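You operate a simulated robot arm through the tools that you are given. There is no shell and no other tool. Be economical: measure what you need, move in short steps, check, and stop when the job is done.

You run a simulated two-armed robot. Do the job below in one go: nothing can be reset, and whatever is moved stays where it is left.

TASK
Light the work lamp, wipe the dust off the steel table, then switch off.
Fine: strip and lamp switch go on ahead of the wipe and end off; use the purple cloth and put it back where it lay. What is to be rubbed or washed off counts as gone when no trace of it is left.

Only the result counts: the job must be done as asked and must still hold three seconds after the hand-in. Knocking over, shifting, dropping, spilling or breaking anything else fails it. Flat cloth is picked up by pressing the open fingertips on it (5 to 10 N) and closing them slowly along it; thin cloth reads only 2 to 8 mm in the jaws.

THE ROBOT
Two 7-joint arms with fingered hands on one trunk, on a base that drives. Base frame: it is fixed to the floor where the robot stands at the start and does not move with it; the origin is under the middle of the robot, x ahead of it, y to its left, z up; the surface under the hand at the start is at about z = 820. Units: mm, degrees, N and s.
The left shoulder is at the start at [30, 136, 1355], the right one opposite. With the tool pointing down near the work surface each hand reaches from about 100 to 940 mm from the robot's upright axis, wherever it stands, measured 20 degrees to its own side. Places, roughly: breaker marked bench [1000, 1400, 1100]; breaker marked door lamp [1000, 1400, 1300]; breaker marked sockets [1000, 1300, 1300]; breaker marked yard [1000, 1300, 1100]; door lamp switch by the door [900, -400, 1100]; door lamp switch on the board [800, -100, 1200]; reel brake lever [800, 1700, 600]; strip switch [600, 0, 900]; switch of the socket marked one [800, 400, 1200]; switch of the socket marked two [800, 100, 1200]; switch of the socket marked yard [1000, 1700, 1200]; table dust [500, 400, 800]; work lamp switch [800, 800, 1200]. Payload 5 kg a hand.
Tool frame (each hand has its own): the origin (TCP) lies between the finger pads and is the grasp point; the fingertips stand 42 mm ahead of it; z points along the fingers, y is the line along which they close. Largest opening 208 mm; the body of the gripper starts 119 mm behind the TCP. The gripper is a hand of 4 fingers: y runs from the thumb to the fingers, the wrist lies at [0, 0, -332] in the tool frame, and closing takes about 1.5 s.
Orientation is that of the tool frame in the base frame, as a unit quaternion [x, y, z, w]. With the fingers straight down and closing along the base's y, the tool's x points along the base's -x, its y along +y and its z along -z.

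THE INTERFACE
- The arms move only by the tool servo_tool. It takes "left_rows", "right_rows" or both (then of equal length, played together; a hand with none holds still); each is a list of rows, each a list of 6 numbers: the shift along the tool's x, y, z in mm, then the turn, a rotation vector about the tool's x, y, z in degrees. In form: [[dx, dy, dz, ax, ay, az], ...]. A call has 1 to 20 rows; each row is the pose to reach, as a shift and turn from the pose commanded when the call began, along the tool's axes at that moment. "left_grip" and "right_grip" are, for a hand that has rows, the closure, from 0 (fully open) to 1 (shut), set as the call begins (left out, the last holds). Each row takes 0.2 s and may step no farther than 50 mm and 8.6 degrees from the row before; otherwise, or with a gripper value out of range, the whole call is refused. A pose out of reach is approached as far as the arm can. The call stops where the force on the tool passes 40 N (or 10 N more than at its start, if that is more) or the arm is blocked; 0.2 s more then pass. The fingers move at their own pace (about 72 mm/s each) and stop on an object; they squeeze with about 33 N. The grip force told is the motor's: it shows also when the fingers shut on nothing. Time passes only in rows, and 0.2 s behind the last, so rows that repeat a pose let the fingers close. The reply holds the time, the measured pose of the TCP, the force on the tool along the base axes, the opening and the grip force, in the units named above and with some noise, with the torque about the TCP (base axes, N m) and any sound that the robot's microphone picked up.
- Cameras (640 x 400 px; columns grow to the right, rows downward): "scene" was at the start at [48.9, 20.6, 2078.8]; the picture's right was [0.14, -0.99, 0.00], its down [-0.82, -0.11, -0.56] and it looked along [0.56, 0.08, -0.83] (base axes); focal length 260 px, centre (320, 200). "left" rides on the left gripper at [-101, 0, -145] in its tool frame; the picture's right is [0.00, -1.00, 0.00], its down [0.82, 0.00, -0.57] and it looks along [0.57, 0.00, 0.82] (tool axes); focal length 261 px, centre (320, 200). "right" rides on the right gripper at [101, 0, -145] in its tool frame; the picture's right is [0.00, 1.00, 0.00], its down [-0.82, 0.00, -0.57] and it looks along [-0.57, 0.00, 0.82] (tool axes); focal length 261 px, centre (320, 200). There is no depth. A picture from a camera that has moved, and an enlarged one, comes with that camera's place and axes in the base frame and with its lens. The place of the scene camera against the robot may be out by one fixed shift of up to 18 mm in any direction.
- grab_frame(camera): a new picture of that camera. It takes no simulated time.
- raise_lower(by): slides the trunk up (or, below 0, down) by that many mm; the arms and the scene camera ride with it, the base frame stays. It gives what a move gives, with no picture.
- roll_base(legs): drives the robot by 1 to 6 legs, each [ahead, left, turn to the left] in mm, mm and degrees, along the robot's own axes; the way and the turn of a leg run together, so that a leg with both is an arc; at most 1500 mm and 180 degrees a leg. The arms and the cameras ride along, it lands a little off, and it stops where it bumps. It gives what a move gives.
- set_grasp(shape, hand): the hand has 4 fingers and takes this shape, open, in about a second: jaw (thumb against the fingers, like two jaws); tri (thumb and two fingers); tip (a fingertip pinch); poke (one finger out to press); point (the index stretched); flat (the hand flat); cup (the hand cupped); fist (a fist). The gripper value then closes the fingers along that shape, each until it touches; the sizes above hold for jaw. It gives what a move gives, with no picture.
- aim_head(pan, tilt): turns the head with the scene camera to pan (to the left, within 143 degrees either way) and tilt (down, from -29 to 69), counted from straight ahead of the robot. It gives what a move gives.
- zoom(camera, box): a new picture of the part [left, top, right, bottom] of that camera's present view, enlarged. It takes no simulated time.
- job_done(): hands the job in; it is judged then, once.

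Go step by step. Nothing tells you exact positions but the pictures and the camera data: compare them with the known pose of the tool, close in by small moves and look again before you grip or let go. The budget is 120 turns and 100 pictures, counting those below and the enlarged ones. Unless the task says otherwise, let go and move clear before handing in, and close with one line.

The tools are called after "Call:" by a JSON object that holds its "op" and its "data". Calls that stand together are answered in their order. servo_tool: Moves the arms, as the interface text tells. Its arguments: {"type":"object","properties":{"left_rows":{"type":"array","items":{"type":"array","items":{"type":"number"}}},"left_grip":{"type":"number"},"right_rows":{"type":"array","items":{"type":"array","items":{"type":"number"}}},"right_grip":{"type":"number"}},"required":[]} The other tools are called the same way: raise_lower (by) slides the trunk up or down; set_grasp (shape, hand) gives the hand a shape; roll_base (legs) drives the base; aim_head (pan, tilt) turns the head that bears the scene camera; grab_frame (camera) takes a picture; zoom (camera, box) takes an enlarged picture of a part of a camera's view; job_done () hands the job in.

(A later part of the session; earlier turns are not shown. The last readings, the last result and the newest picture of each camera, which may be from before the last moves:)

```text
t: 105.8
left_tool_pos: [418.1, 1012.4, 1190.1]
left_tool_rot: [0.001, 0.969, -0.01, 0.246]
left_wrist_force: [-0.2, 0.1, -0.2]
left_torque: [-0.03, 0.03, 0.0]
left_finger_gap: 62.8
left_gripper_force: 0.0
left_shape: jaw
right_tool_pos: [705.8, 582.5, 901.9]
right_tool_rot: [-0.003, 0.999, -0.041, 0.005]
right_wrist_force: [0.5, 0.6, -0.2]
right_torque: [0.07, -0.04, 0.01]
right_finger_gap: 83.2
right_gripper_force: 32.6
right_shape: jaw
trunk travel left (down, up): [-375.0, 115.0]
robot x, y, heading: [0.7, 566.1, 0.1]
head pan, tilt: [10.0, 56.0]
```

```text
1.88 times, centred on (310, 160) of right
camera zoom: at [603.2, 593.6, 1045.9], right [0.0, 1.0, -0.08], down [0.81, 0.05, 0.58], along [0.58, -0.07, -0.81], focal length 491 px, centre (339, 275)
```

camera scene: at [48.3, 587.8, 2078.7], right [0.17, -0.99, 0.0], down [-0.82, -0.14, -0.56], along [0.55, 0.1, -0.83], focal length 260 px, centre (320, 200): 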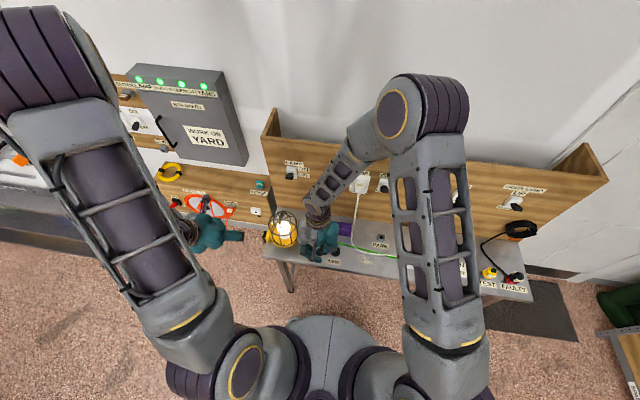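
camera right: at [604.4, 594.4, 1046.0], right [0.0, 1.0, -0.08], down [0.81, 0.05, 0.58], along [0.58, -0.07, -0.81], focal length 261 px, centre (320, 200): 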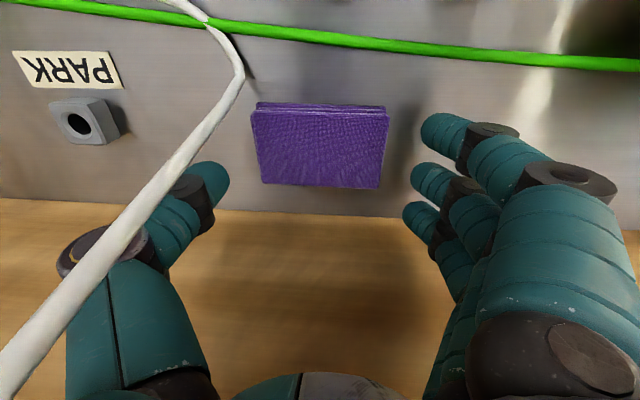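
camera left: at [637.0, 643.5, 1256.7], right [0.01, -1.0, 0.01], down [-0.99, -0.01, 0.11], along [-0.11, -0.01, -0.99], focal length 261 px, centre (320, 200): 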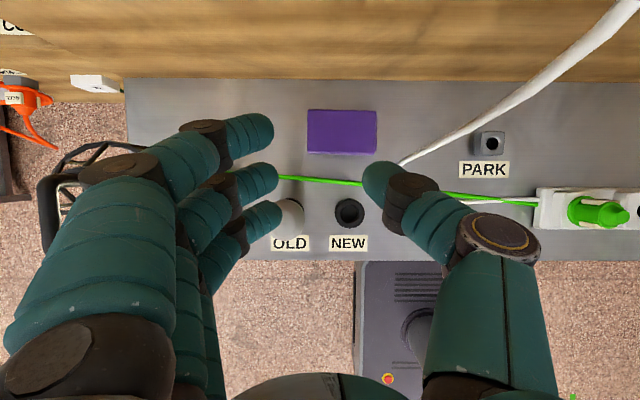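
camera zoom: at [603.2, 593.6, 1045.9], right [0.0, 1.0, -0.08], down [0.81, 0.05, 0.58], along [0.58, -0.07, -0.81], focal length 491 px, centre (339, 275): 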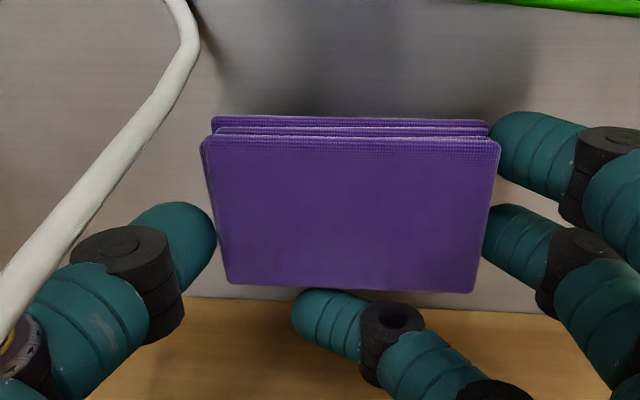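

The cloth is lifted and firmly held (level with how it lay). I'll carry it left, up, back over the bulbs, then right to above the dust.

Call:
{"op": "servo_tool", "data": {"right_rows": [[0, 20, 0, 0, 0, 0], [0, 45, 0, 0, 0, 0], [0, 70, 0, 0, 0, 0], [0, 70, -45, 0, 0, 0], [0, 70, -90, 0, 0, 0], [0, 68, -135, 0, 0, 0], [45, 68, -135, 0, 0, 0], [90, 68, -135, 0, 0, 0], [135, 68, -135, 0, 0, 0], [155, 40, -135, 0, 0, 0], [155, -5, -135, 0, 0, 0], [155, -50, -135, 0, 0, 0], [155, -95, -135, 0, 0, 0], [155, -135, -135, 0, 0, 0]]}}

Call:
{"op": "grab_frame", "data": {"camera": "right"}}

Call:
{"op": "zoom", "data": {"camera": "scene", "box": [260, 140, 460, 300]}}

```text
t: 108.8
left_tool_pos: [419.5, 1011.3, 1191.6]
left_tool_rot: [0.001, 0.969, -0.01, 0.246]
left_wrist_force: [0.0, -1.6, 0.4]
left_torque: [0.1, 0.0, 0.08]
left_finger_gap: 62.8
left_gripper_force: 0.2
left_shape: jaw
right_tool_pos: [551.1, 458.5, 1046.3]
right_tool_rot: [-0.003, 0.999, -0.04, 0.006]
right_wrist_force: [-1.0, -1.0, -0.4]
right_torque: [0.0, 0.02, 0.01]
right_finger_gap: 83.2
right_gripper_force: 33.1
right_shape: jaw
trunk travel left (down, up): [-375.0, 115.0]
robot x, y, heading: [2.0, 563.4, 0.2]
head pan, tilt: [10.0, 56.0]
```

```text
30 pictures are left
camera right: at [448.3, 468.7, 1190.3], right [0.0, 1.0, -0.08], down [0.81, 0.05, 0.58], along [0.58, -0.06, -0.81], focal length 261 px, centre (320, 200)
```

right: 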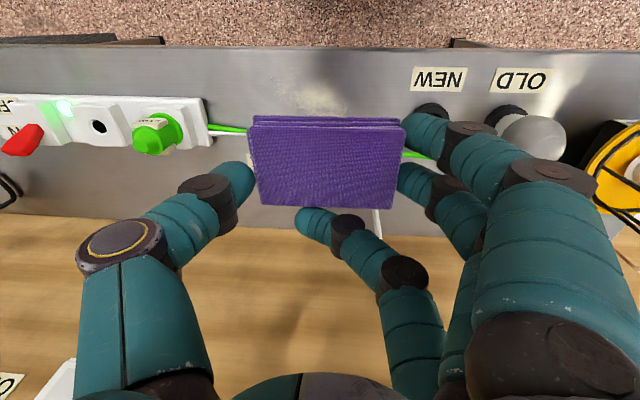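

```text
2.50 times, centred on (360, 220) of scene
camera zoom: at [48.1, 585.0, 2078.7], right [0.17, -0.98, 0.0], down [-0.82, -0.14, -0.56], along [0.55, 0.1, -0.83], focal length 650 px, centre (220, 150)
```

zoom: 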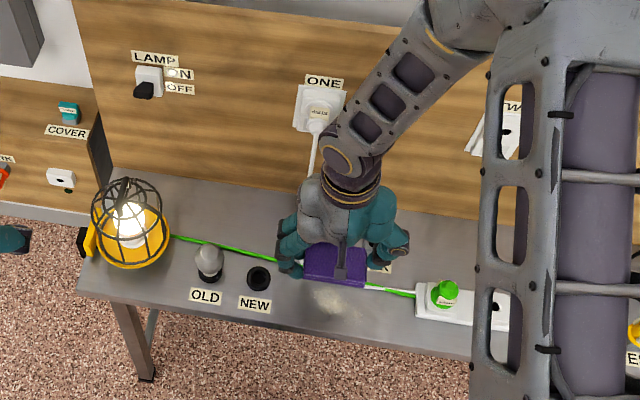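

The dust lies at about [540, 427], the cords at x≈597 behind it. One spare finger sticks out past the cloth on the far side and would touch the cords, so I'll turn the hand half round about the vertical, putting that finger on my side.

Call:
{"op": "servo_tool", "data": {"right_rows": [[0, 0, 0, 0, 0.7, 8.5], [0, 0, 0, 0, 1.4, 17], [0, 0, 0, 0, 2.1, 25.5], [0, 0, 0, 0, 2.8, 34], [0, 0, 0, 0, 3.5, 42.5], [0, 0, 0, 0, 4.2, 51], [0, 0, 0, 0, 5, 59.5], [0, 0, 0, 0, 5.7, 68], [0, 0, 0, 0, 6.4, 76.5], [0, 0, 0, 0, 7.1, 85], [0, 0, 0, 0, 7.8, 93.5], [0, 0, 0, 0, 8.5, 102], [0, 0, 0, 0, 9.2, 110.5], [0, 0, 0, 0, 9.9, 119], [0, 0, 0, 0, 10.6, 127.5], [0, 0, 0, 0, 11.3, 136], [0, 0, 0, 0, 12, 144.5], [0, 0, 0, 0, 12.7, 153], [0, 0, 0, 0, 13.5, 161.5], [0, 0, 0, 0, 14.2, 169.9]]}}

Call:
{"op": "grab_frame", "data": {"camera": "right"}}

```text
t: 113.0
left_tool_pos: [419.4, 1012.3, 1191.0]
left_tool_rot: [0.001, 0.969, -0.01, 0.246]
left_wrist_force: [0.0, -0.3, -0.2]
left_torque: [-0.02, -0.02, 0.01]
left_finger_gap: 62.3
left_gripper_force: 0.0
left_shape: jaw
right_tool_pos: [550.2, 459.9, 1045.7]
right_tool_rot: [0.996, 0.085, 0.002, -0.041]
right_wrist_force: [-0.4, 0.4, -1.6]
right_torque: [-0.03, 0.02, 0.0]
right_finger_gap: 83.0
right_gripper_force: 32.6
right_shape: jaw
trunk travel left (down, up): [-375.0, 115.0]
robot x, y, heading: [-1.5, 562.8, -0.2]
head pan, tilt: [10.0, 56.0]
```

```text
28 pictures are left
camera right: at [650.4, 462.9, 1191.5], right [0.16, -0.98, -0.08], down [-0.81, -0.18, 0.56], along [-0.57, -0.03, -0.82], focal length 261 px, centre (320, 200)
```

right: 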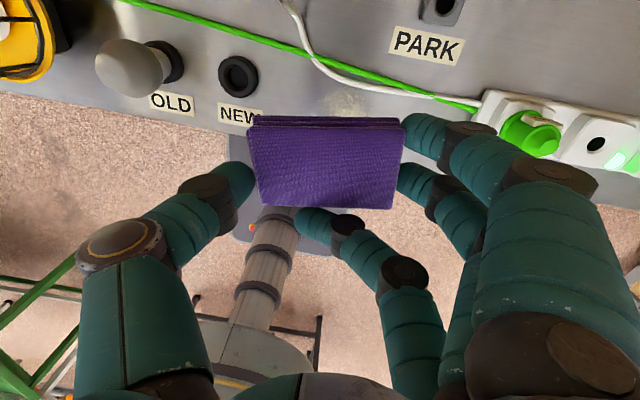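

That works. Finishing the turn and coming down toward the dust.

Call:
{"op": "servo_tool", "data": {"right_rows": [[0, 0, 0, 0, 0.4, 4.8], [0, 0, 0, 0, 0.8, 9.6]]}}

Call:
{"op": "servo_tool", "data": {"right_rows": [[-9, 20, 20, 0, 0, 0], [-18, 38, 50, 0, 0, 0], [-18, 42, 90, 0, 0, 0], [-18, 44, 125, 0, 0, 0], [-18, 44.5, 140, 0, 0, 0]]}}

Call:
{"op": "grab_frame", "data": {"camera": "right"}}

```text
t: 113.6
left_tool_pos: [419.4, 1012.7, 1190.4]
left_tool_rot: [0.001, 0.969, -0.01, 0.246]
left_wrist_force: [0.0, -0.5, -0.3]
left_torque: [-0.01, 0.0, -0.03]
left_finger_gap: 62.6
left_gripper_force: 0.0
left_shape: jaw
right_tool_pos: [550.4, 457.3, 1046.1]
right_tool_rot: [0.999, 0.001, 0.005, -0.042]
right_wrist_force: [0.0, -0.1, 0.2]
right_torque: [0.02, 0.0, 0.0]
right_finger_gap: 82.9
right_gripper_force: 33.7
right_shape: jaw
trunk travel left (down, up): [-375.0, 115.0]
robot x, y, heading: [1.2, 564.5, 0.1]
head pan, tilt: [10.0, 56.0]
```

```text
t: 114.8
left_tool_pos: [418.8, 1012.5, 1190.8]
left_tool_rot: [0.001, 0.969, -0.011, 0.247]
left_wrist_force: [-1.1, -0.1, -0.2]
left_torque: [-0.01, 0.02, 0.03]
left_finger_gap: 62.4
left_gripper_force: 0.0
left_shape: jaw
right_tool_pos: [533.2, 427.3, 901.3]
right_tool_rot: [0.999, 0.002, 0.005, -0.041]
right_wrist_force: [1.0, 0.2, -0.8]
right_torque: [-0.02, 0.04, 0.02]
right_finger_gap: 83.2
right_gripper_force: 32.6
right_shape: jaw
trunk travel left (down, up): [-375.0, 115.0]
robot x, y, heading: [3.3, 563.9, -0.0]
head pan, tilt: [10.0, 56.0]
```

```text
27 pictures are left
camera right: at [633.0, 414.0, 1047.6], right [0.0, -1.0, -0.08], down [-0.83, -0.05, 0.56], along [-0.56, 0.07, -0.82], focal length 261 px, centre (320, 200)
```

right: 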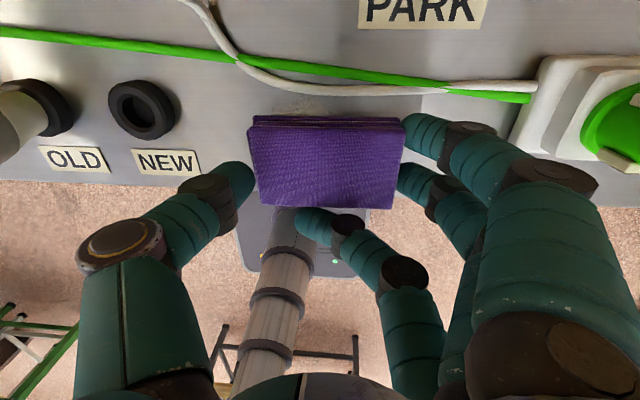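

The cloth is above the dust, its far edge about 10 mm short of the white cord. I'll go 3 mm forward, set it down and press lightly.

Call:
{"op": "servo_tool", "data": {"right_rows": [[1, 0, 8, 0, 0, 0], [3, 0, 16, 0, 0, 0], [3, 0, 22, 0, 0, 0], [3, 0, 26, 0, 0, 0], [3, 0, 28, 0, 0, 0], [3, 0, 28, 0, 0, 0]]}}

```text
t: 116.2
left_tool_pos: [420.4, 1012.5, 1191.2]
left_tool_rot: [0.002, 0.969, -0.011, 0.246]
left_wrist_force: [-0.5, -0.9, 0.4]
left_torque: [0.01, 0.02, -0.01]
left_finger_gap: 62.7
left_gripper_force: 0.1
left_shape: jaw
right_tool_pos: [539.2, 429.0, 874.1]
right_tool_rot: [0.999, 0.001, 0.005, -0.042]
right_wrist_force: [-0.4, -0.1, -1.7]
right_torque: [0.0, 0.0, 0.06]
right_finger_gap: 82.9
right_gripper_force: 32.8
right_shape: jaw
trunk travel left (down, up): [-375.0, 115.0]
robot x, y, heading: [-2.3, 565.1, 0.0]
head pan, tilt: [10.0, 56.0]
```

Call:
{"op": "servo_tool", "data": {"right_rows": [[0, 0, 1, 0, 0, 0], [0, 0, 2, 0, 0, 0], [0, 0, 2.5, 0, 0, 0]]}}

```text
t: 117.0
left_tool_pos: [419.4, 1012.6, 1191.2]
left_tool_rot: [0.001, 0.969, -0.01, 0.246]
left_wrist_force: [0.9, 0.0, -0.2]
left_torque: [-0.04, -0.02, 0.04]
left_finger_gap: 62.4
left_gripper_force: 0.1
left_shape: jaw
right_tool_pos: [538.9, 430.2, 871.2]
right_tool_rot: [0.999, 0.002, 0.006, -0.042]
right_wrist_force: [2.5, -0.1, 9.0]
right_torque: [-0.46, -0.09, 0.08]
right_finger_gap: 82.9
right_gripper_force: 33.3
right_shape: jaw
trunk travel left (down, up): [-375.0, 115.0]
robot x, y, heading: [-4.3, 563.2, -0.1]
head pan, tilt: [10.0, 56.0]
```

Pressing at 9 N, mostly on the fingertip side. I'll trim 0.8° to load the cloth itself and rub back and forth.

Call:
{"op": "servo_tool", "data": {"right_rows": [[0, 0, 0, -0.8, 0, 0], [0, 10, 0.2, -0.8, 0, 0], [0, 20, 0.2, -0.8, 0, 0], [0, 30, 0.2, -0.8, 0, 0], [0, 20, 0.2, -0.8, 0, 0], [0, 10, 0.2, -0.8, 0, 0], [0, 0, 0.2, -0.8, 0, 0], [0, -10, 0.2, -0.8, 0, 0], [0, -20, 0.2, -0.8, 0, 0], [0, -30, 0.2, -0.8, 0, 0], [-4, -20, 0.2, -0.8, 0, 0], [-8, -10, 0.2, -0.8, 0, 0], [-12, 0, 0.2, -0.8, 0, 0], [-12, 10, 0.2, -0.8, 0, 0], [-12, 20, 0.2, -0.8, 0, 0], [-12, 30, 0.2, -0.8, 0, 0], [-6, 20, 0.2, -0.8, 0, 0], [0, 10, 0.2, -0.8, 0, 0], [0, 0, 0.2, -0.8, 0, 0]]}}

Call:
{"op": "zoom", "data": {"camera": "right", "box": [160, 50, 500, 250]}}

```text
t: 121.0
left_tool_pos: [419.5, 1012.5, 1189.8]
left_tool_rot: [0.0, 0.969, -0.01, 0.247]
left_wrist_force: [0.0, 1.5, -0.6]
left_torque: [-0.05, -0.02, -0.03]
left_finger_gap: 62.3
left_gripper_force: 0.0
left_shape: jaw
right_tool_pos: [540.7, 427.6, 870.0]
right_tool_rot: [0.999, 0.001, 0.007, -0.035]
right_wrist_force: [2.5, -1.7, 6.2]
right_torque: [-0.57, -0.12, 0.05]
right_finger_gap: 82.4
right_gripper_force: 32.8
right_shape: jaw
trunk travel left (down, up): [-375.0, 115.0]
robot x, y, heading: [-0.5, 559.8, -0.1]
head pan, tilt: [10.0, 56.0]
```

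```text
1.88 times, centred on (330, 150) of right
camera zoom: at [638.9, 417.7, 1017.0], right [0.0, -1.0, -0.07], down [-0.83, -0.04, 0.56], along [-0.56, 0.06, -0.83], focal length 491 px, centre (301, 294)
```

zoom: 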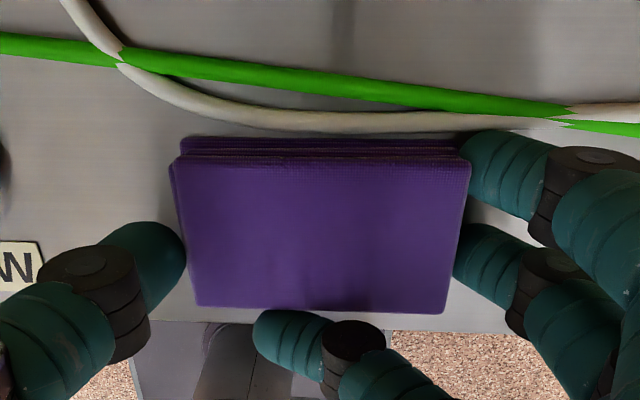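

The fingertips still carry most of the load and one is close to the cord. I'll back off 5 mm toward me, tilt 2° more so the cloth carries it, and check the torque.

Call:
{"op": "servo_tool", "data": {"right_rows": [[-3, 0, -1.5, 0, 0, 0], [-5, 0, -1.5, -1, 0, 0], [-5, 0, -1, -2, 0, 0], [-5, 0, 0, -2, 0, 0]]}}

```text
t: 122.0
left_tool_pos: [418.5, 1013.4, 1191.4]
left_tool_rot: [0.001, 0.969, -0.011, 0.246]
left_wrist_force: [-0.1, 0.1, -0.7]
left_torque: [0.01, -0.01, 0.01]
left_finger_gap: 62.6
left_gripper_force: 0.0
left_shape: jaw
right_tool_pos: [533.4, 428.8, 872.2]
right_tool_rot: [1.0, 0.002, 0.004, -0.017]
right_wrist_force: [-0.6, 0.4, 7.4]
right_torque: [0.46, 0.12, -0.01]
right_finger_gap: 82.5
right_gripper_force: 33.4
right_shape: jaw
trunk travel left (down, up): [-375.0, 115.0]
robot x, y, heading: [-0.8, 562.3, -0.2]
head pan, tilt: [10.0, 56.0]
```

Now the load is on the other edge, so the cloth itself is touching; level lies between. Trim back 0.9° and rub again.

Call:
{"op": "servo_tool", "data": {"right_rows": [[0, 0, 0, 0.9, 0, 0], [0, 8, 0.5, 0.9, 0, 0], [0, 16, 0.8, 0.9, 0, 0], [0, 24, 0.8, 0.9, 0, 0], [0, 32, 0.8, 0.9, 0, 0], [0, 20, 0.8, 0.9, 0, 0], [0, 8, 0.8, 0.9, 0, 0], [0, -4, 0.8, 0.9, 0, 0], [0, -16, 0.8, 0.9, 0, 0], [0, -28, 0.8, 0.9, 0, 0], [-5, -18, 0.8, 0.9, 0, 0], [-10, -8, 0.8, 0.9, 0, 0], [-14, 4, 0.8, 0.9, 0, 0], [-14, 16, 0.8, 0.9, 0, 0], [-14, 28, 0.8, 0.9, 0, 0], [-8, 16, 0.8, 0.9, 0, 0], [-3, 4, 0.8, 0.9, 0, 0], [0, 0, 0.8, 0.9, 0, 0]]}}

Call:
{"op": "servo_tool", "data": {"right_rows": [[-10, 0, -20, 0, 0, 0], [-20, 0, -50, 0, 0, 0], [-40, 0, -90, 0, 0, 0], [-60, 0, -130, 0, 0, 0], [-80, 0, -160, 0, 0, 0]]}}

Call:
{"op": "grab_frame", "data": {"camera": "right"}}

Call:
{"op": "zoom", "data": {"camera": "scene", "box": [290, 180, 450, 280]}}

```text
t: 125.8
left_tool_pos: [419.0, 1013.2, 1191.3]
left_tool_rot: [0.0, 0.969, -0.01, 0.246]
left_wrist_force: [-0.5, -0.7, -0.2]
left_torque: [-0.01, 0.01, -0.02]
left_finger_gap: 62.5
left_gripper_force: 0.1
left_shape: jaw
right_tool_pos: [534.1, 429.7, 870.4]
right_tool_rot: [1.0, 0.002, 0.005, -0.026]
right_wrist_force: [-1.3, 0.4, 1.2]
right_torque: [0.14, 0.02, 0.03]
right_finger_gap: 82.8
right_gripper_force: 33.1
right_shape: jaw
trunk travel left (down, up): [-375.0, 115.0]
robot x, y, heading: [4.3, 567.1, -0.1]
head pan, tilt: [10.0, 56.0]
```

```text
t: 127.0
left_tool_pos: [418.2, 1013.0, 1191.0]
left_tool_rot: [0.001, 0.969, -0.01, 0.246]
left_wrist_force: [-0.3, 0.7, 0.3]
left_torque: [-0.03, -0.08, 0.04]
left_finger_gap: 62.5
left_gripper_force: 0.0
left_shape: jaw
right_tool_pos: [449.2, 420.8, 1027.1]
right_tool_rot: [1.0, 0.002, 0.006, -0.026]
right_wrist_force: [-0.4, -0.3, -0.1]
right_torque: [-0.01, -0.09, 0.0]
right_finger_gap: 82.5
right_gripper_force: 32.8
right_shape: jaw
trunk travel left (down, up): [-375.0, 115.0]
robot x, y, heading: [-1.6, 566.5, 0.2]
head pan, tilt: [10.0, 56.0]
```

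```text
25 pictures are left
camera right: at [548.1, 411.9, 1174.7], right [0.0, -1.0, -0.05], down [-0.83, -0.03, 0.56], along [-0.56, 0.04, -0.83], focal length 261 px, centre (320, 200)
```

right: 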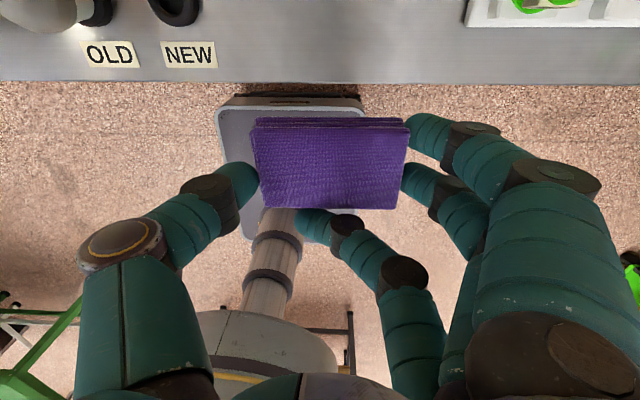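

```text
4.00 times, centred on (370, 230) of scene
camera zoom: at [46.6, 587.4, 2078.7], right [0.17, -0.98, 0.0], down [-0.82, -0.14, -0.56], along [0.55, 0.1, -0.83], focal length 1040 px, centre (120, 80)
```

zoom: 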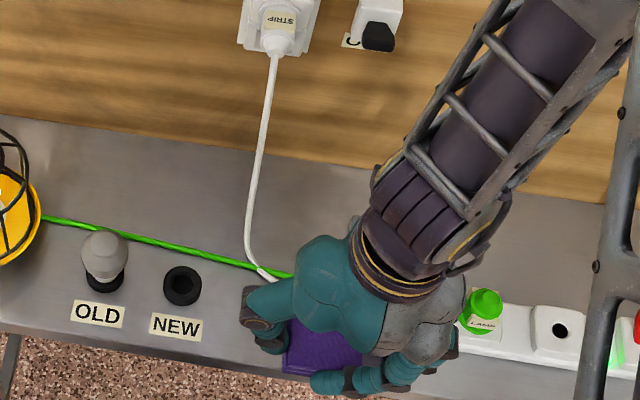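

The visible part of the table front is clean; the hand hides the rest from the head. I'll swing the cloth left to uncover it and look.

Call:
{"op": "servo_tool", "data": {"right_rows": [[10, -40, -10, 0, 0, 0], [20, -80, -20, 0, 0, 0], [30, -120, -30, 0, 0, 0], [40, -160, -30, 0, 0, 0], [50, -190, -30, 0, 0, 0]]}}

Call:
{"op": "zoom", "data": {"camera": "scene", "box": [310, 200, 430, 270]}}

Call:
{"op": "grab_frame", "data": {"camera": "right"}}

```text
t: 128.2
left_tool_pos: [419.7, 1013.6, 1191.5]
left_tool_rot: [0.001, 0.969, -0.011, 0.245]
left_wrist_force: [0.5, 0.4, -0.3]
left_torque: [-0.03, -0.05, -0.01]
left_finger_gap: 62.4
left_gripper_force: 0.1
left_shape: jaw
right_tool_pos: [501.2, 606.1, 1068.9]
right_tool_rot: [1.0, 0.001, 0.005, -0.026]
right_wrist_force: [0.0, 0.2, 0.8]
right_torque: [0.0, 0.02, 0.02]
right_finger_gap: 82.4
right_gripper_force: 33.0
right_shape: jaw
trunk travel left (down, up): [-375.0, 115.0]
robot x, y, heading: [1.7, 565.8, -0.1]
head pan, tilt: [10.0, 56.0]
```

```text
5.33 times, centred on (370, 235) of scene
camera zoom: at [48.5, 588.4, 2078.6], right [0.17, -0.98, 0.0], down [-0.82, -0.14, -0.56], along [0.55, 0.1, -0.83], focal length 1387 px, centre (53, 13)
```

zoom: 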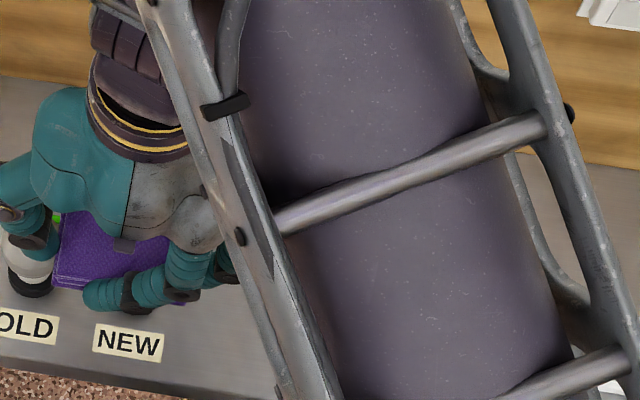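

```text
22 pictures are left
camera right: at [600.5, 597.4, 1215.4], right [0.0, -1.0, -0.05], down [-0.83, -0.03, 0.56], along [-0.56, 0.04, -0.83], focal length 261 px, centre (320, 200)
```

right: 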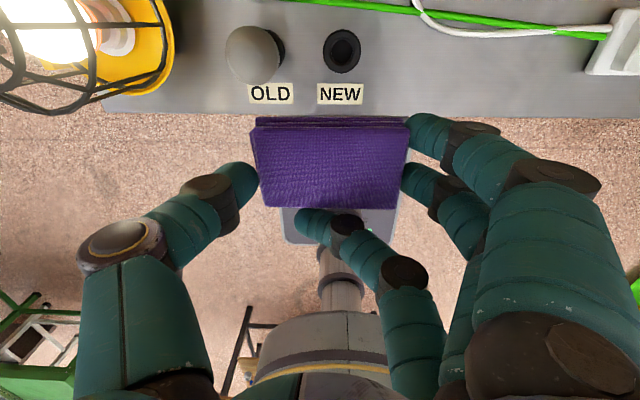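

Call:
{"op": "zoom", "data": {"camera": "right", "box": [370, 0, 570, 125]}}

```text
3.20 times, centred on (470, 62) of right
camera zoom: at [600.5, 597.4, 1215.4], right [0.0, -1.0, -0.05], down [-0.83, -0.03, 0.56], along [-0.56, 0.04, -0.83], focal length 834 px, centre (-160, 640)
```

zoom: 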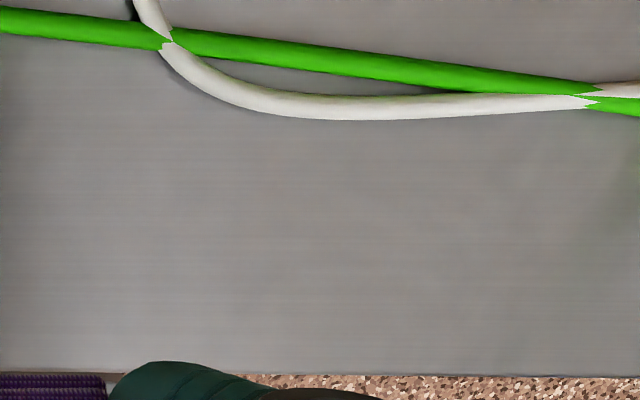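

No trace of dust is left. Now I turn the hand back and return the cloth to where it lay (centre about [699, 605]).

Call:
{"op": "servo_tool", "data": {"right_rows": [[0, 0, 0, 0, -0.4, -8.5], [0, 0, 0, 0, -0.9, -17], [0, 0, 0, 0, -1.3, -25.5], [0, 0, 0, 0, -1.8, -34], [0, 0, 0, 0, -2.2, -42.5], [0, 0, 0, 0, -2.7, -51], [0, 0, 0, 0, -3.1, -59.5], [0, 0, 0, 0, -3.5, -68], [0, 0, 0, 0, -4, -76.5], [0, 0, 0, 0, -4.4, -85], [0, 0, 0, 0, -4.9, -93.5], [0, 0, 0, 0, -5.3, -102], [0, 0, 0, 0, -5.7, -110.5], [0, 0, 0, 0, -6.2, -119], [0, 0, 0, 0, -6.6, -127.5], [0, 0, 0, 0, -7.1, -136], [0, 0, 0, 0, -7.5, -144.5], [0, 0, 0, 0, -8, -153], [0, 0, 0, 0, -8.4, -161.5], [0, 0, 0, 0, -8.8, -170]]}}

Call:
{"op": "servo_tool", "data": {"right_rows": [[0, 0, 0, 0, -0.3, -5], [0, 0, 0, 0, -0.5, -9.6]]}}

```text
t: 132.4
left_tool_pos: [418.4, 1012.7, 1191.0]
left_tool_rot: [0.001, 0.969, -0.01, 0.246]
left_wrist_force: [1.0, 0.3, 0.0]
left_torque: [0.01, 0.01, -0.01]
left_finger_gap: 62.6
left_gripper_force: 0.1
left_shape: jaw
right_tool_pos: [499.3, 608.2, 1071.0]
right_tool_rot: [0.082, 0.996, -0.026, 0.003]
right_wrist_force: [-0.5, 0.3, -0.8]
right_torque: [0.01, -0.03, 0.03]
right_finger_gap: 82.4
right_gripper_force: 33.1
right_shape: jaw
trunk travel left (down, up): [-375.0, 115.0]
robot x, y, heading: [-0.0, 567.6, 0.1]
head pan, tilt: [10.0, 56.0]
```

```text
t: 133.0
left_tool_pos: [420.8, 1013.5, 1190.8]
left_tool_rot: [0.001, 0.969, -0.01, 0.246]
left_wrist_force: [-0.5, -0.6, -0.3]
left_torque: [0.02, -0.03, 0.0]
left_finger_gap: 62.7
left_gripper_force: 0.2
left_shape: jaw
right_tool_pos: [501.7, 607.4, 1070.1]
right_tool_rot: [-0.001, 1.0, -0.026, 0.005]
right_wrist_force: [0.2, -1.2, -0.7]
right_torque: [-0.01, 0.03, 0.02]
right_finger_gap: 82.7
right_gripper_force: 33.0
right_shape: jaw
trunk travel left (down, up): [-375.0, 115.0]
robot x, y, heading: [-0.7, 563.3, -0.2]
head pan, tilt: [10.0, 56.0]
```

Call:
{"op": "servo_tool", "data": {"right_rows": [[0, 44, 0, 0, 0, 0], [-45, 44, 10, 0, 0, 0], [-90, 44, 20, 0, 0, 0], [-135, 44, 22, 0, 0, 0], [-180, 44, 22, 0, 0, 0], [-207, 44, 22, 0, 0, 0], [-207, 46, 65, 0, 0, 0], [-207, 48, 108, 0, 0, 0], [-207, 50, 145, 0, 0, 0], [-207, 51, 162, 0, 0, 0]]}}

Call:
{"op": "grab_frame", "data": {"camera": "right"}}

```text
t: 135.2
left_tool_pos: [419.7, 1012.0, 1192.0]
left_tool_rot: [0.0, 0.969, -0.01, 0.246]
left_wrist_force: [0.1, -0.6, 0.0]
left_torque: [0.01, 0.02, -0.02]
left_finger_gap: 62.7
left_gripper_force: 0.1
left_shape: jaw
right_tool_pos: [712.6, 651.7, 906.9]
right_tool_rot: [0.001, 1.0, -0.026, 0.006]
right_wrist_force: [0.5, 0.1, -0.7]
right_torque: [0.02, 0.08, 0.02]
right_finger_gap: 82.6
right_gripper_force: 33.3
right_shape: jaw
trunk travel left (down, up): [-375.0, 115.0]
robot x, y, heading: [2.9, 565.5, -0.1]
head pan, tilt: [10.0, 56.0]
```

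```text
20 pictures are left
camera right: at [609.4, 659.9, 1050.8], right [0.01, 1.0, -0.05], down [0.81, 0.03, 0.58], along [0.58, -0.05, -0.81], focal length 261 px, centre (320, 200)
```

right: 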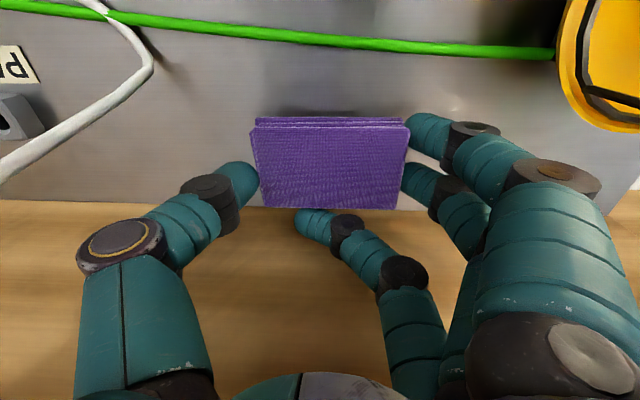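

In the hand the cloth's centre is at tool +(-17, +5); the original centre works out to [695, 607], so I need TCP [712, 602]. Sliding right and lowering.

Call:
{"op": "servo_tool", "data": {"right_rows": [[0, -12, 0.6, 0, 0, 0], [0, -25, 1.3, 0, 0, 0], [0, -37, 2, 0, 0, 0], [0, -50, 2.6, 0, 0, 0], [0, -49.5, 12, 0, 0, 0], [0, -49, 22, 0, 0, 0], [0, -48.6, 30, 0, 0, 0], [0, -48.5, 33, 0, 0, 0]]}}

Call:
{"op": "grab_frame", "data": {"camera": "right"}}

```text
t: 137.0
left_tool_pos: [420.0, 1013.0, 1190.1]
left_tool_rot: [0.002, 0.969, -0.011, 0.246]
left_wrist_force: [-0.3, 0.5, 0.1]
left_torque: [-0.02, 0.02, 0.0]
left_finger_gap: 62.7
left_gripper_force: 0.0
left_shape: jaw
right_tool_pos: [709.8, 601.8, 876.5]
right_tool_rot: [0.001, 1.0, -0.026, 0.006]
right_wrist_force: [-0.1, -1.3, 0.0]
right_torque: [0.01, 0.03, -0.01]
right_finger_gap: 82.6
right_gripper_force: 33.4
right_shape: jaw
trunk travel left (down, up): [-375.0, 115.0]
robot x, y, heading: [2.9, 565.8, -0.0]
head pan, tilt: [10.0, 56.0]
```

```text
19 pictures are left
camera right: at [607.5, 608.6, 1021.3], right [0.01, 1.0, -0.05], down [0.81, 0.03, 0.58], along [0.58, -0.05, -0.81], focal length 261 px, centre (320, 200)
```

right: 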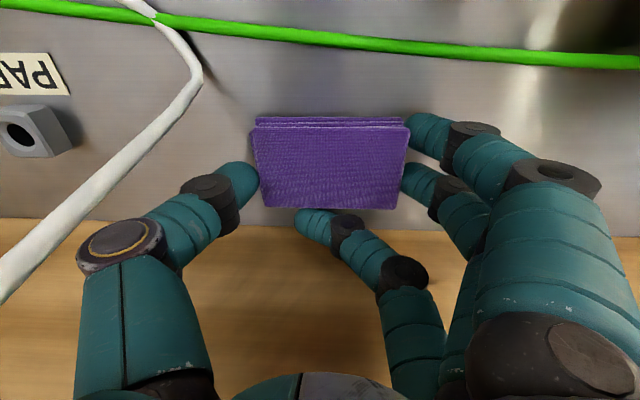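

Call:
{"op": "servo_tool", "data": {"right_rows": [[-1.5, 0, 1.5, 0, 0, 0], [-1.5, 0, 3, 0, 0, 0], [-1.5, 0, 4.5, 0, 0, 0], [-1.5, 0, 4.5, 0, 0, 0]]}}

```text
t: 138.0
left_tool_pos: [419.0, 1013.2, 1191.1]
left_tool_rot: [0.001, 0.969, -0.01, 0.245]
left_wrist_force: [0.9, -0.6, 0.2]
left_torque: [0.0, 0.04, -0.02]
left_finger_gap: 62.4
left_gripper_force: 0.0
left_shape: jaw
right_tool_pos: [710.5, 600.1, 872.0]
right_tool_rot: [0.0, 1.0, -0.026, 0.005]
right_wrist_force: [-0.2, 1.3, -0.3]
right_torque: [-0.01, 0.01, -0.02]
right_finger_gap: 82.5
right_gripper_force: 33.2
right_shape: jaw
trunk travel left (down, up): [-375.0, 115.0]
robot x, y, heading: [3.5, 563.9, 0.2]
head pan, tilt: [10.0, 56.0]
```

Call:
{"op": "servo_tool", "data": {"right_rows": [[0, 1, 1, 0, 0, 0], [0, 1, 2, 0, 0, 0], [0, 1, 2.5, 0, 0, 0]]}}

```text
t: 138.8
left_tool_pos: [418.1, 1012.7, 1190.8]
left_tool_rot: [0.001, 0.969, -0.01, 0.247]
left_wrist_force: [-0.5, -0.3, 0.4]
left_torque: [-0.02, -0.01, -0.01]
left_finger_gap: 62.6
left_gripper_force: 0.0
left_shape: jaw
right_tool_pos: [711.2, 601.3, 871.1]
right_tool_rot: [0.0, 1.0, -0.026, 0.006]
right_wrist_force: [0.4, -1.4, 8.9]
right_torque: [0.07, 0.26, 0.09]
right_finger_gap: 82.4
right_gripper_force: 33.2
right_shape: jaw
trunk travel left (down, up): [-375.0, 115.0]
robot x, y, heading: [-0.7, 564.9, 0.3]
head pan, tilt: [10.0, 56.0]
```

The cloth rests on the table. Opening the fingers and checking its place.

Call:
{"op": "servo_tool", "data": {"right_rows": [[0, 0, -1, 0, 0, 0], [0, 0, -1, 0, 0, 0], [0, 0, -1, 0, 0, 0], [0, 0, -1, 0, 0, 0], [0, 0, -1, 0, 0, 0]], "right_grip": 0.33}}

Call:
{"op": "grab_frame", "data": {"camera": "right"}}

```text
t: 140.0
left_tool_pos: [419.5, 1012.9, 1190.8]
left_tool_rot: [0.001, 0.969, -0.011, 0.247]
left_wrist_force: [-0.1, 0.4, 0.3]
left_torque: [-0.01, -0.01, -0.03]
left_finger_gap: 62.8
left_gripper_force: 0.1
left_shape: jaw
right_tool_pos: [711.9, 600.6, 870.9]
right_tool_rot: [0.0, 1.0, -0.027, 0.005]
right_wrist_force: [1.0, 0.8, 0.4]
right_torque: [0.0, -0.03, -0.03]
right_finger_gap: 138.8
right_gripper_force: 0.0
right_shape: jaw
trunk travel left (down, up): [-375.0, 115.0]
robot x, y, heading: [-1.2, 565.4, -0.0]
head pan, tilt: [10.0, 56.0]
```

```text
18 pictures are left
camera right: at [608.5, 609.3, 1015.0], right [0.01, 1.0, -0.05], down [0.81, 0.03, 0.58], along [0.58, -0.05, -0.81], focal length 261 px, centre (320, 200)
```

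right: 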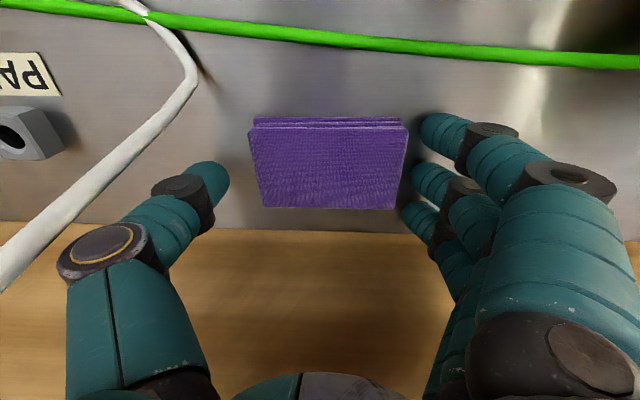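

The cloth is back at about [694, 605]. Withdrawing: up, left, up, then back.

Call:
{"op": "servo_tool", "data": {"right_rows": [[0, 0, -15, 0, 0, 0], [0, 0, -33, 0, 0, 0], [0, 20, -33, 0, 0, 0], [0, 45, -33, 0, 0, 0], [0, 48, -80, 0, 0, 0], [0, 48, -125, 0, 0, 0], [0, 48, -170, 0, 0, 0], [45, 48, -190, 0, 0, 0], [90, 48, -190, 0, 0, 0], [135, 48, -190, 0, 0, 0], [180, 48, -190, 0, 0, 0], [225, 48, -190, 0, 0, 0], [265, 48, -190, 0, 0, 0]]}}

Call:
{"op": "grab_frame", "data": {"camera": "scene"}}

Call:
{"op": "zoom", "data": {"camera": "right", "box": [160, 0, 520, 200]}}

```text
t: 142.8
left_tool_pos: [417.4, 1013.7, 1192.2]
left_tool_rot: [0.002, 0.969, -0.011, 0.247]
left_wrist_force: [-1.2, 0.4, 0.6]
left_torque: [-0.04, -0.11, 0.0]
left_finger_gap: 62.4
left_gripper_force: 0.0
left_shape: jaw
right_tool_pos: [443.3, 659.1, 1055.2]
right_tool_rot: [0.0, 1.0, -0.025, 0.007]
right_wrist_force: [-0.9, 0.3, 0.2]
right_torque: [-0.04, -0.1, 0.0]
right_finger_gap: 139.2
right_gripper_force: 0.0
right_shape: jaw
trunk travel left (down, up): [-375.0, 115.0]
robot x, y, heading: [2.6, 561.6, 0.1]
head pan, tilt: [10.0, 56.0]
```

```text
17 pictures are left
camera scene: at [45.3, 588.3, 2078.8], right [0.17, -0.98, 0.0], down [-0.82, -0.14, -0.56], along [0.55, 0.1, -0.83], focal length 260 px, centre (320, 200)
```

scene: 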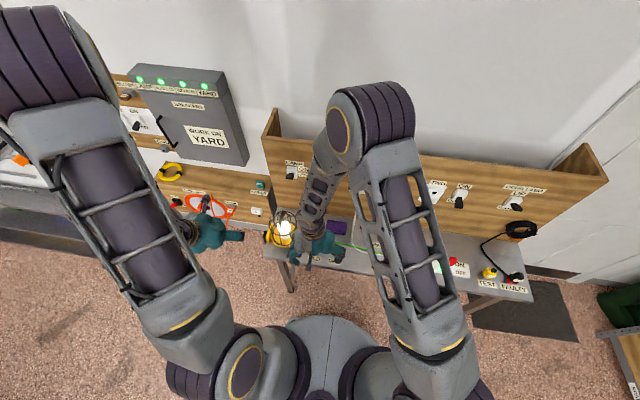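

```text
1.78 times, centred on (340, 100) of right
camera zoom: at [340.5, 666.9, 1199.8], right [0.01, 1.0, -0.05], down [0.81, 0.03, 0.58], along [0.58, -0.05, -0.81], focal length 463 px, centre (284, 378)
```

zoom: 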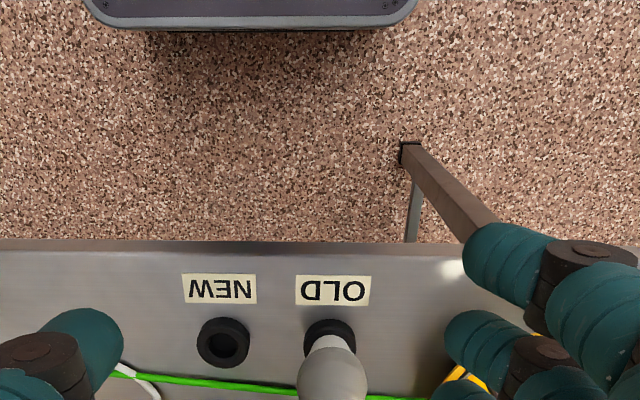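

The cloth lies back in place and both hands are clear. I'll drive back right to reach both switches, and shape both hands as before.

Call:
{"op": "roll_base", "data": {"legs": [[0, -360, 0]]}}

Call:
{"op": "set_grasp", "data": {"shape": "tip", "hand": "left"}}

Call:
{"op": "set_grasp", "data": {"shape": "tip", "hand": "right"}}

Call:
{"op": "servo_tool", "data": {"left_rows": [[0, 0, 0, 0, -8, 0], [0, 0, 0, 0, -16, 0], [0, 0, 0, 0, -24, 0], [0, 0, 0, 0, -32, 0], [0, 0, 0, 0, -40, 0], [0, 0, 0, 0, -48, 0], [0, 0, 0, 0, -56, 0], [0, 0, 0, 0, -61.5, 0]], "right_rows": [[0, 0, 0, -4, 0, 0], [0, 0, 0, -8, 0, 0], [0, 0, 0, -12, 0, 0], [0, 0, 0, -16, 0, 0], [0, 0, 0, -20, 0, 0], [0, 0, 0, -25, 0, 0], [0, 0, 0, -30, 0, 0], [0, 0, 0, -33, 0, 0]], "left_grip": 1.0, "right_grip": 1.0}}

Call:
{"op": "grab_frame", "data": {"camera": "left"}}

```text
t: 145.1
left_tool_pos: [420.4, 653.3, 1192.3]
left_tool_rot: [0.003, 0.969, -0.01, 0.246]
left_wrist_force: [0.9, -0.4, -0.1]
left_torque: [0.01, 0.02, 0.03]
left_finger_gap: 62.4
left_gripper_force: 0.0
left_shape: jaw
right_tool_pos: [444.0, 298.3, 1054.0]
right_tool_rot: [0.002, 1.0, -0.026, 0.005]
right_wrist_force: [-0.2, 0.9, 0.4]
right_torque: [0.05, -0.01, -0.03]
right_finger_gap: 139.0
right_gripper_force: 0.1
right_shape: jaw
trunk travel left (down, up): [-375.0, 115.0]
robot x, y, heading: [-0.2, 207.0, -0.4]
head pan, tilt: [10.0, 56.0]
```

```text
t: 146.0
left_tool_pos: [419.9, 653.3, 1191.5]
left_tool_rot: [0.003, 0.969, -0.011, 0.246]
left_wrist_force: [-0.2, 0.3, 0.9]
left_torque: [-0.05, 0.01, -0.02]
left_finger_gap: 207.7
left_gripper_force: 0.1
left_shape: tip
right_tool_pos: [444.1, 299.7, 1053.3]
right_tool_rot: [0.001, 1.0, -0.025, 0.005]
right_wrist_force: [0.3, -0.3, -0.4]
right_torque: [-0.02, 0.02, -0.01]
right_finger_gap: 138.9
right_gripper_force: 0.1
right_shape: jaw
trunk travel left (down, up): [-375.0, 115.0]
robot x, y, heading: [-1.3, 211.0, -0.4]
head pan, tilt: [10.0, 56.0]
```

```text
t: 146.9
left_tool_pos: [420.7, 653.3, 1190.1]
left_tool_rot: [0.003, 0.969, -0.011, 0.247]
left_wrist_force: [-0.4, -0.2, -1.4]
left_torque: [-0.02, 0.03, 0.03]
left_finger_gap: 208.1
left_gripper_force: 0.1
left_shape: tip
right_tool_pos: [444.2, 299.5, 1054.7]
right_tool_rot: [0.002, 1.0, -0.026, 0.005]
right_wrist_force: [0.4, -0.4, -0.5]
right_torque: [-0.02, -0.04, -0.03]
right_finger_gap: 208.0
right_gripper_force: 0.1
right_shape: tip
trunk travel left (down, up): [-375.0, 115.0]
robot x, y, heading: [-1.0, 207.2, -0.3]
head pan, tilt: [10.0, 56.0]
```

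```text
t: 148.7
left_tool_pos: [419.3, 653.7, 1192.2]
left_tool_rot: [-0.003, 0.706, -0.011, 0.708]
left_wrist_force: [0.5, -0.8, 0.3]
left_torque: [0.03, 0.02, -0.02]
left_finger_gap: 0.0
left_gripper_force: 26.9
left_shape: tip
left hand out of reach, approached as far as the arm can: row 1, 2, 3, 4, 5
right_tool_pos: [443.7, 299.7, 1054.7]
right_tool_rot: [0.001, 0.966, 0.26, 0.006]
right_wrist_force: [-0.4, 0.8, 1.0]
right_torque: [-0.11, -0.02, -0.03]
right_finger_gap: 0.2
right_gripper_force: 27.6
right_shape: tip
trunk travel left (down, up): [-375.0, 115.0]
robot x, y, heading: [0.8, 208.1, -0.3]
head pan, tilt: [10.0, 56.0]
```

```text
15 pictures are left
camera left: at [274.5, 657.2, 1292.5], right [-0.01, -1.0, 0.02], down [-0.57, -0.01, -0.82], along [0.82, -0.02, -0.57], focal length 261 px, centre (320, 200)
```

left: 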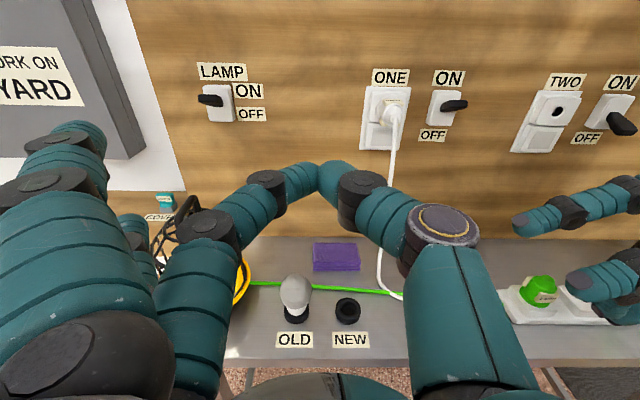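

Both hands are ready. Moving the left fingertip above the lamp lever.

Call:
{"op": "servo_tool", "data": {"left_rows": [[-10, 22, 30, -4, 0, 0], [-20, 45, 60, -8, 0, 0], [-30, 68, 95, -12, 0, 0], [-40, 91, 130, -16, 0, 0], [-50, 114, 165, -20, 0, 0], [-57, 137, 200, -25, 0, 0], [-57, 155, 225, -30, 0, 0], [-57, 160, 240, -30, 0, 0]]}}

Call:
{"op": "grab_frame", "data": {"camera": "left"}}

```text
t: 150.5
left_tool_pos: [661.8, 814.9, 1246.1]
left_tool_rot: [-0.186, 0.686, 0.173, 0.682]
left_wrist_force: [-0.1, 0.1, 0.6]
left_torque: [0.03, -0.01, -0.04]
left_finger_gap: 0.0
left_gripper_force: 32.0
left_shape: tip
right_tool_pos: [443.7, 300.3, 1054.3]
right_tool_rot: [0.0, 0.966, 0.259, 0.006]
right_wrist_force: [-0.5, -0.5, 0.9]
right_torque: [-0.04, -0.01, -0.01]
right_finger_gap: 0.0
right_gripper_force: 33.1
right_shape: tip
trunk travel left (down, up): [-375.0, 115.0]
robot x, y, heading: [0.8, 204.6, -0.2]
head pan, tilt: [10.0, 56.0]
```

```text
14 pictures are left
camera left: at [534.5, 745.3, 1348.4], right [0.49, -0.87, 0.02], down [-0.5, -0.3, -0.81], along [0.72, 0.39, -0.58], focal length 261 px, centre (320, 200)
```

left: 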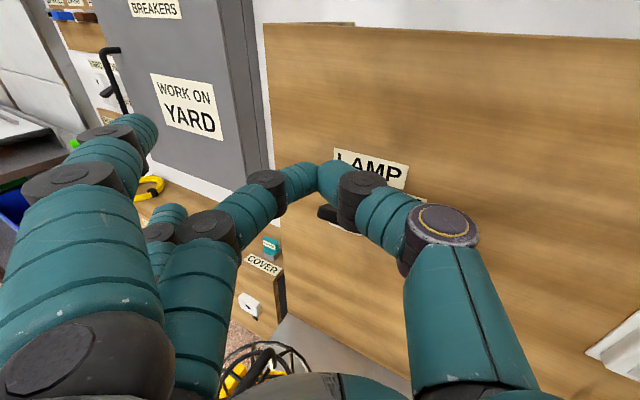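

The lever is just below the fingertip. Going forward 36 mm and pressing down to OFF.

Call:
{"op": "servo_tool", "data": {"left_rows": [[0, -9, 16, 0, 0, 0], [0, -18, 31, 0, 0, 0], [15, -18, 31, 0, 0, 0], [30, -18, 31, 0, 0, 0], [42, -18, 31, 0, 0, 0], [54, -18, 31, 0, 0, 0], [64, -18, 31, 0, 0, 0], [74, -18, 31, 0, 0, 0], [84, -18, 31, 0, 0, 0], [92, -18, 31, 0, 0, 0]]}}

Call:
{"op": "grab_frame", "data": {"camera": "left"}}

```text
t: 152.8
left_tool_pos: [697.6, 812.6, 1163.2]
left_tool_rot: [-0.185, 0.678, 0.174, 0.689]
left_wrist_force: [-12.5, -3.9, 20.5]
left_torque: [0.08, -0.42, -0.02]
left_finger_gap: 0.2
left_gripper_force: 33.1
left_shape: tip
right_tool_pos: [442.8, 300.1, 1055.8]
right_tool_rot: [0.0, 0.966, 0.259, 0.006]
right_wrist_force: [0.6, -0.1, 0.1]
right_torque: [-0.03, 0.05, 0.02]
right_finger_gap: 0.4
right_gripper_force: 33.6
right_shape: tip
trunk travel left (down, up): [-375.0, 115.0]
robot x, y, heading: [1.3, 205.8, -0.0]
head pan, tilt: [10.0, 56.0]
stopped in row 10 (left hand): the force on the tool passed its limit at 42 N (the readings are from after the stop); the commanded pose is now the measured one
```

```text
13 pictures are left
camera left: at [569.0, 741.9, 1262.2], right [0.49, -0.87, 0.02], down [-0.48, -0.29, -0.83], along [0.73, 0.4, -0.56], focal length 261 px, centre (320, 200)
```

left: 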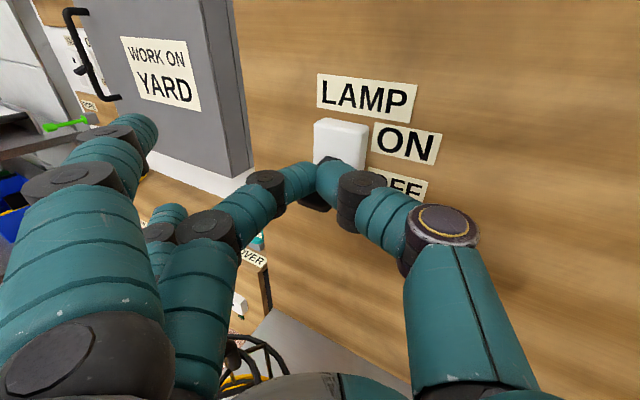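

The lever has gone down. I'll raise off it and draw the left hand back, then check.

Call:
{"op": "servo_tool", "data": {"left_rows": [[-20, 0, 0, 0, 0, 0], [-45, 0, 0, 0, 0, 0], [-60, 0, -30, 0, 0, 0], [-60, 0, -75, 0, 0, 0], [-60, 0, -120, 0, 0, 0], [-60, 0, -165, 0, 0, 0], [-60, 0, -210, 0, 0, 0], [-60, 0, -250, 0, 0, 0]]}}

Call:
{"op": "grab_frame", "data": {"camera": "left"}}

```text
t: 154.6
left_tool_pos: [478.2, 690.7, 1217.8]
left_tool_rot: [-0.185, 0.68, 0.172, 0.688]
left_wrist_force: [-1.1, -0.3, 0.3]
left_torque: [-0.04, 0.04, -0.1]
left_finger_gap: 0.0
left_gripper_force: 33.5
left_shape: tip
right_tool_pos: [441.7, 300.8, 1055.2]
right_tool_rot: [0.001, 0.966, 0.258, 0.006]
right_wrist_force: [-2.0, 0.9, 1.1]
right_torque: [-0.1, -0.19, -0.1]
right_finger_gap: 0.0
right_gripper_force: 33.0
right_shape: tip
trunk travel left (down, up): [-375.0, 115.0]
robot x, y, heading: [-1.3, 208.4, -0.1]
head pan, tilt: [10.0, 56.0]
```

```text
12 pictures are left
camera left: at [349.4, 621.9, 1317.4], right [0.49, -0.87, 0.02], down [-0.48, -0.29, -0.82], along [0.73, 0.39, -0.57], focal length 261 px, centre (320, 200)
```

left: 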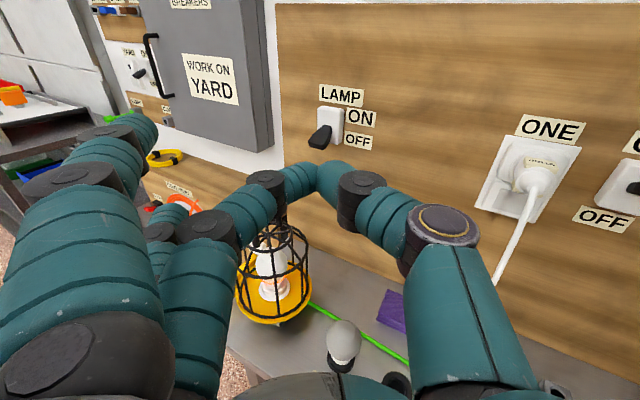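

The lamp is dark with its lever at OFF. Now the strip: the right fingertip goes to the far side of the red lever.

Call:
{"op": "servo_tool", "data": {"right_rows": [[-24, -33, -14, 0, 0, 0], [-48, -66, -28, 0, 0, 0], [-72, -99, -42, 0, 0, 0], [-96, -132, -56, 0, 0, 0], [-120, -165, -70, 0, 0, 0], [-144, -198, -84, 0, 0, 0], [-170, -232, -98, 0, 0, 0], [-203, -266, -113, 0, 0, 0], [-203, -286, -78, 0, 0, 0], [-203, -301, -53, 0, 0, 0]]}}

Call:
{"op": "grab_frame", "data": {"camera": "right"}}

```text
t: 156.8
left_tool_pos: [481.0, 691.0, 1216.0]
left_tool_rot: [-0.186, 0.681, 0.176, 0.686]
left_wrist_force: [-0.1, -1.4, 0.0]
left_torque: [0.02, 0.0, 0.05]
left_finger_gap: 0.0
left_gripper_force: 33.4
left_shape: tip
right_tool_pos: [649.8, 9.9, 951.5]
right_tool_rot: [0.001, 0.966, 0.259, 0.006]
right_wrist_force: [1.2, -0.2, 0.4]
right_torque: [0.06, 0.08, 0.05]
right_finger_gap: 0.2
right_gripper_force: 32.7
right_shape: tip
trunk travel left (down, up): [-375.0, 115.0]
robot x, y, heading: [0.9, 204.6, -0.0]
head pan, tilt: [10.0, 56.0]
```

```text
11 pictures are left
camera right: at [546.1, -62.7, 1077.7], right [0.0, 0.87, 0.5], down [0.81, -0.29, 0.5], along [0.58, 0.41, -0.71], focal length 261 px, centre (320, 200)
```

right: 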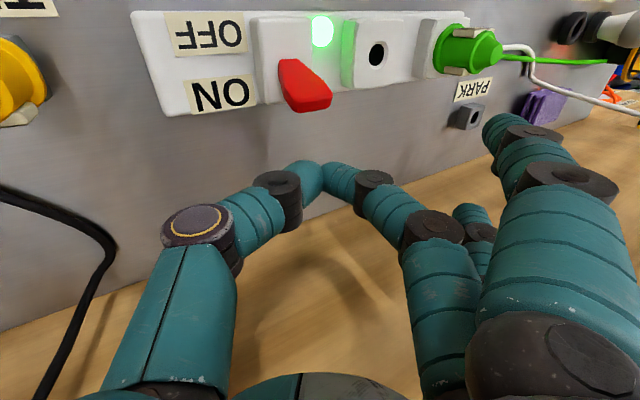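

The fingertip is beyond the red lever and lined up. Lowering and pulling it toward me to OFF.

Call:
{"op": "servo_tool", "data": {"right_rows": [[0, -10, 17, 0, 0, 0], [0, -20, 34.6, 0, 0, 0], [12, -20, 34.6, 0, 0, 0], [24, -20, 34.6, 0, 0, 0], [34, -20, 34.6, 0, 0, 0], [44, -20, 34.6, 0, 0, 0], [54, -20, 34.6, 0, 0, 0]]}}

Call:
{"op": "grab_frame", "data": {"camera": "right"}}

```text
t: 158.4
left_tool_pos: [480.4, 691.9, 1215.6]
left_tool_rot: [-0.185, 0.681, 0.174, 0.687]
left_wrist_force: [0.4, 0.2, -0.5]
left_torque: [0.0, 0.01, 0.01]
left_finger_gap: 0.4
left_gripper_force: 33.5
left_shape: tip
right_tool_pos: [594.2, 12.6, 912.5]
right_tool_rot: [0.0, 0.966, 0.259, 0.006]
right_wrist_force: [0.6, -0.2, 0.0]
right_torque: [-0.01, -0.01, 0.0]
right_finger_gap: 0.0
right_gripper_force: 33.0
right_shape: tip
trunk travel left (down, up): [-375.0, 115.0]
robot x, y, heading: [-4.3, 203.8, -0.3]
head pan, tilt: [10.0, 56.0]
```

```text
10 pictures are left
camera right: at [491.5, -60.5, 1037.6], right [0.0, 0.87, 0.5], down [0.81, -0.29, 0.5], along [0.58, 0.41, -0.71], focal length 261 px, centre (320, 200)
```

right: 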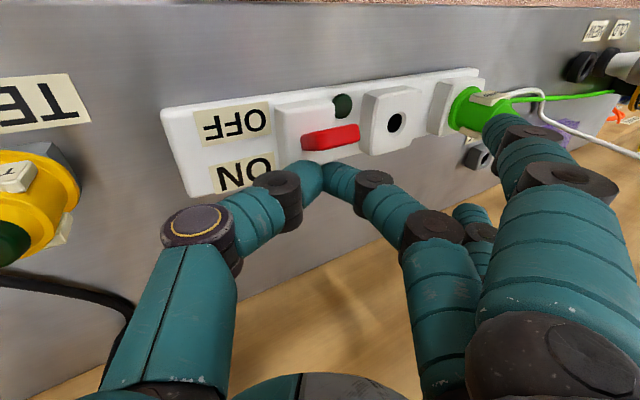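

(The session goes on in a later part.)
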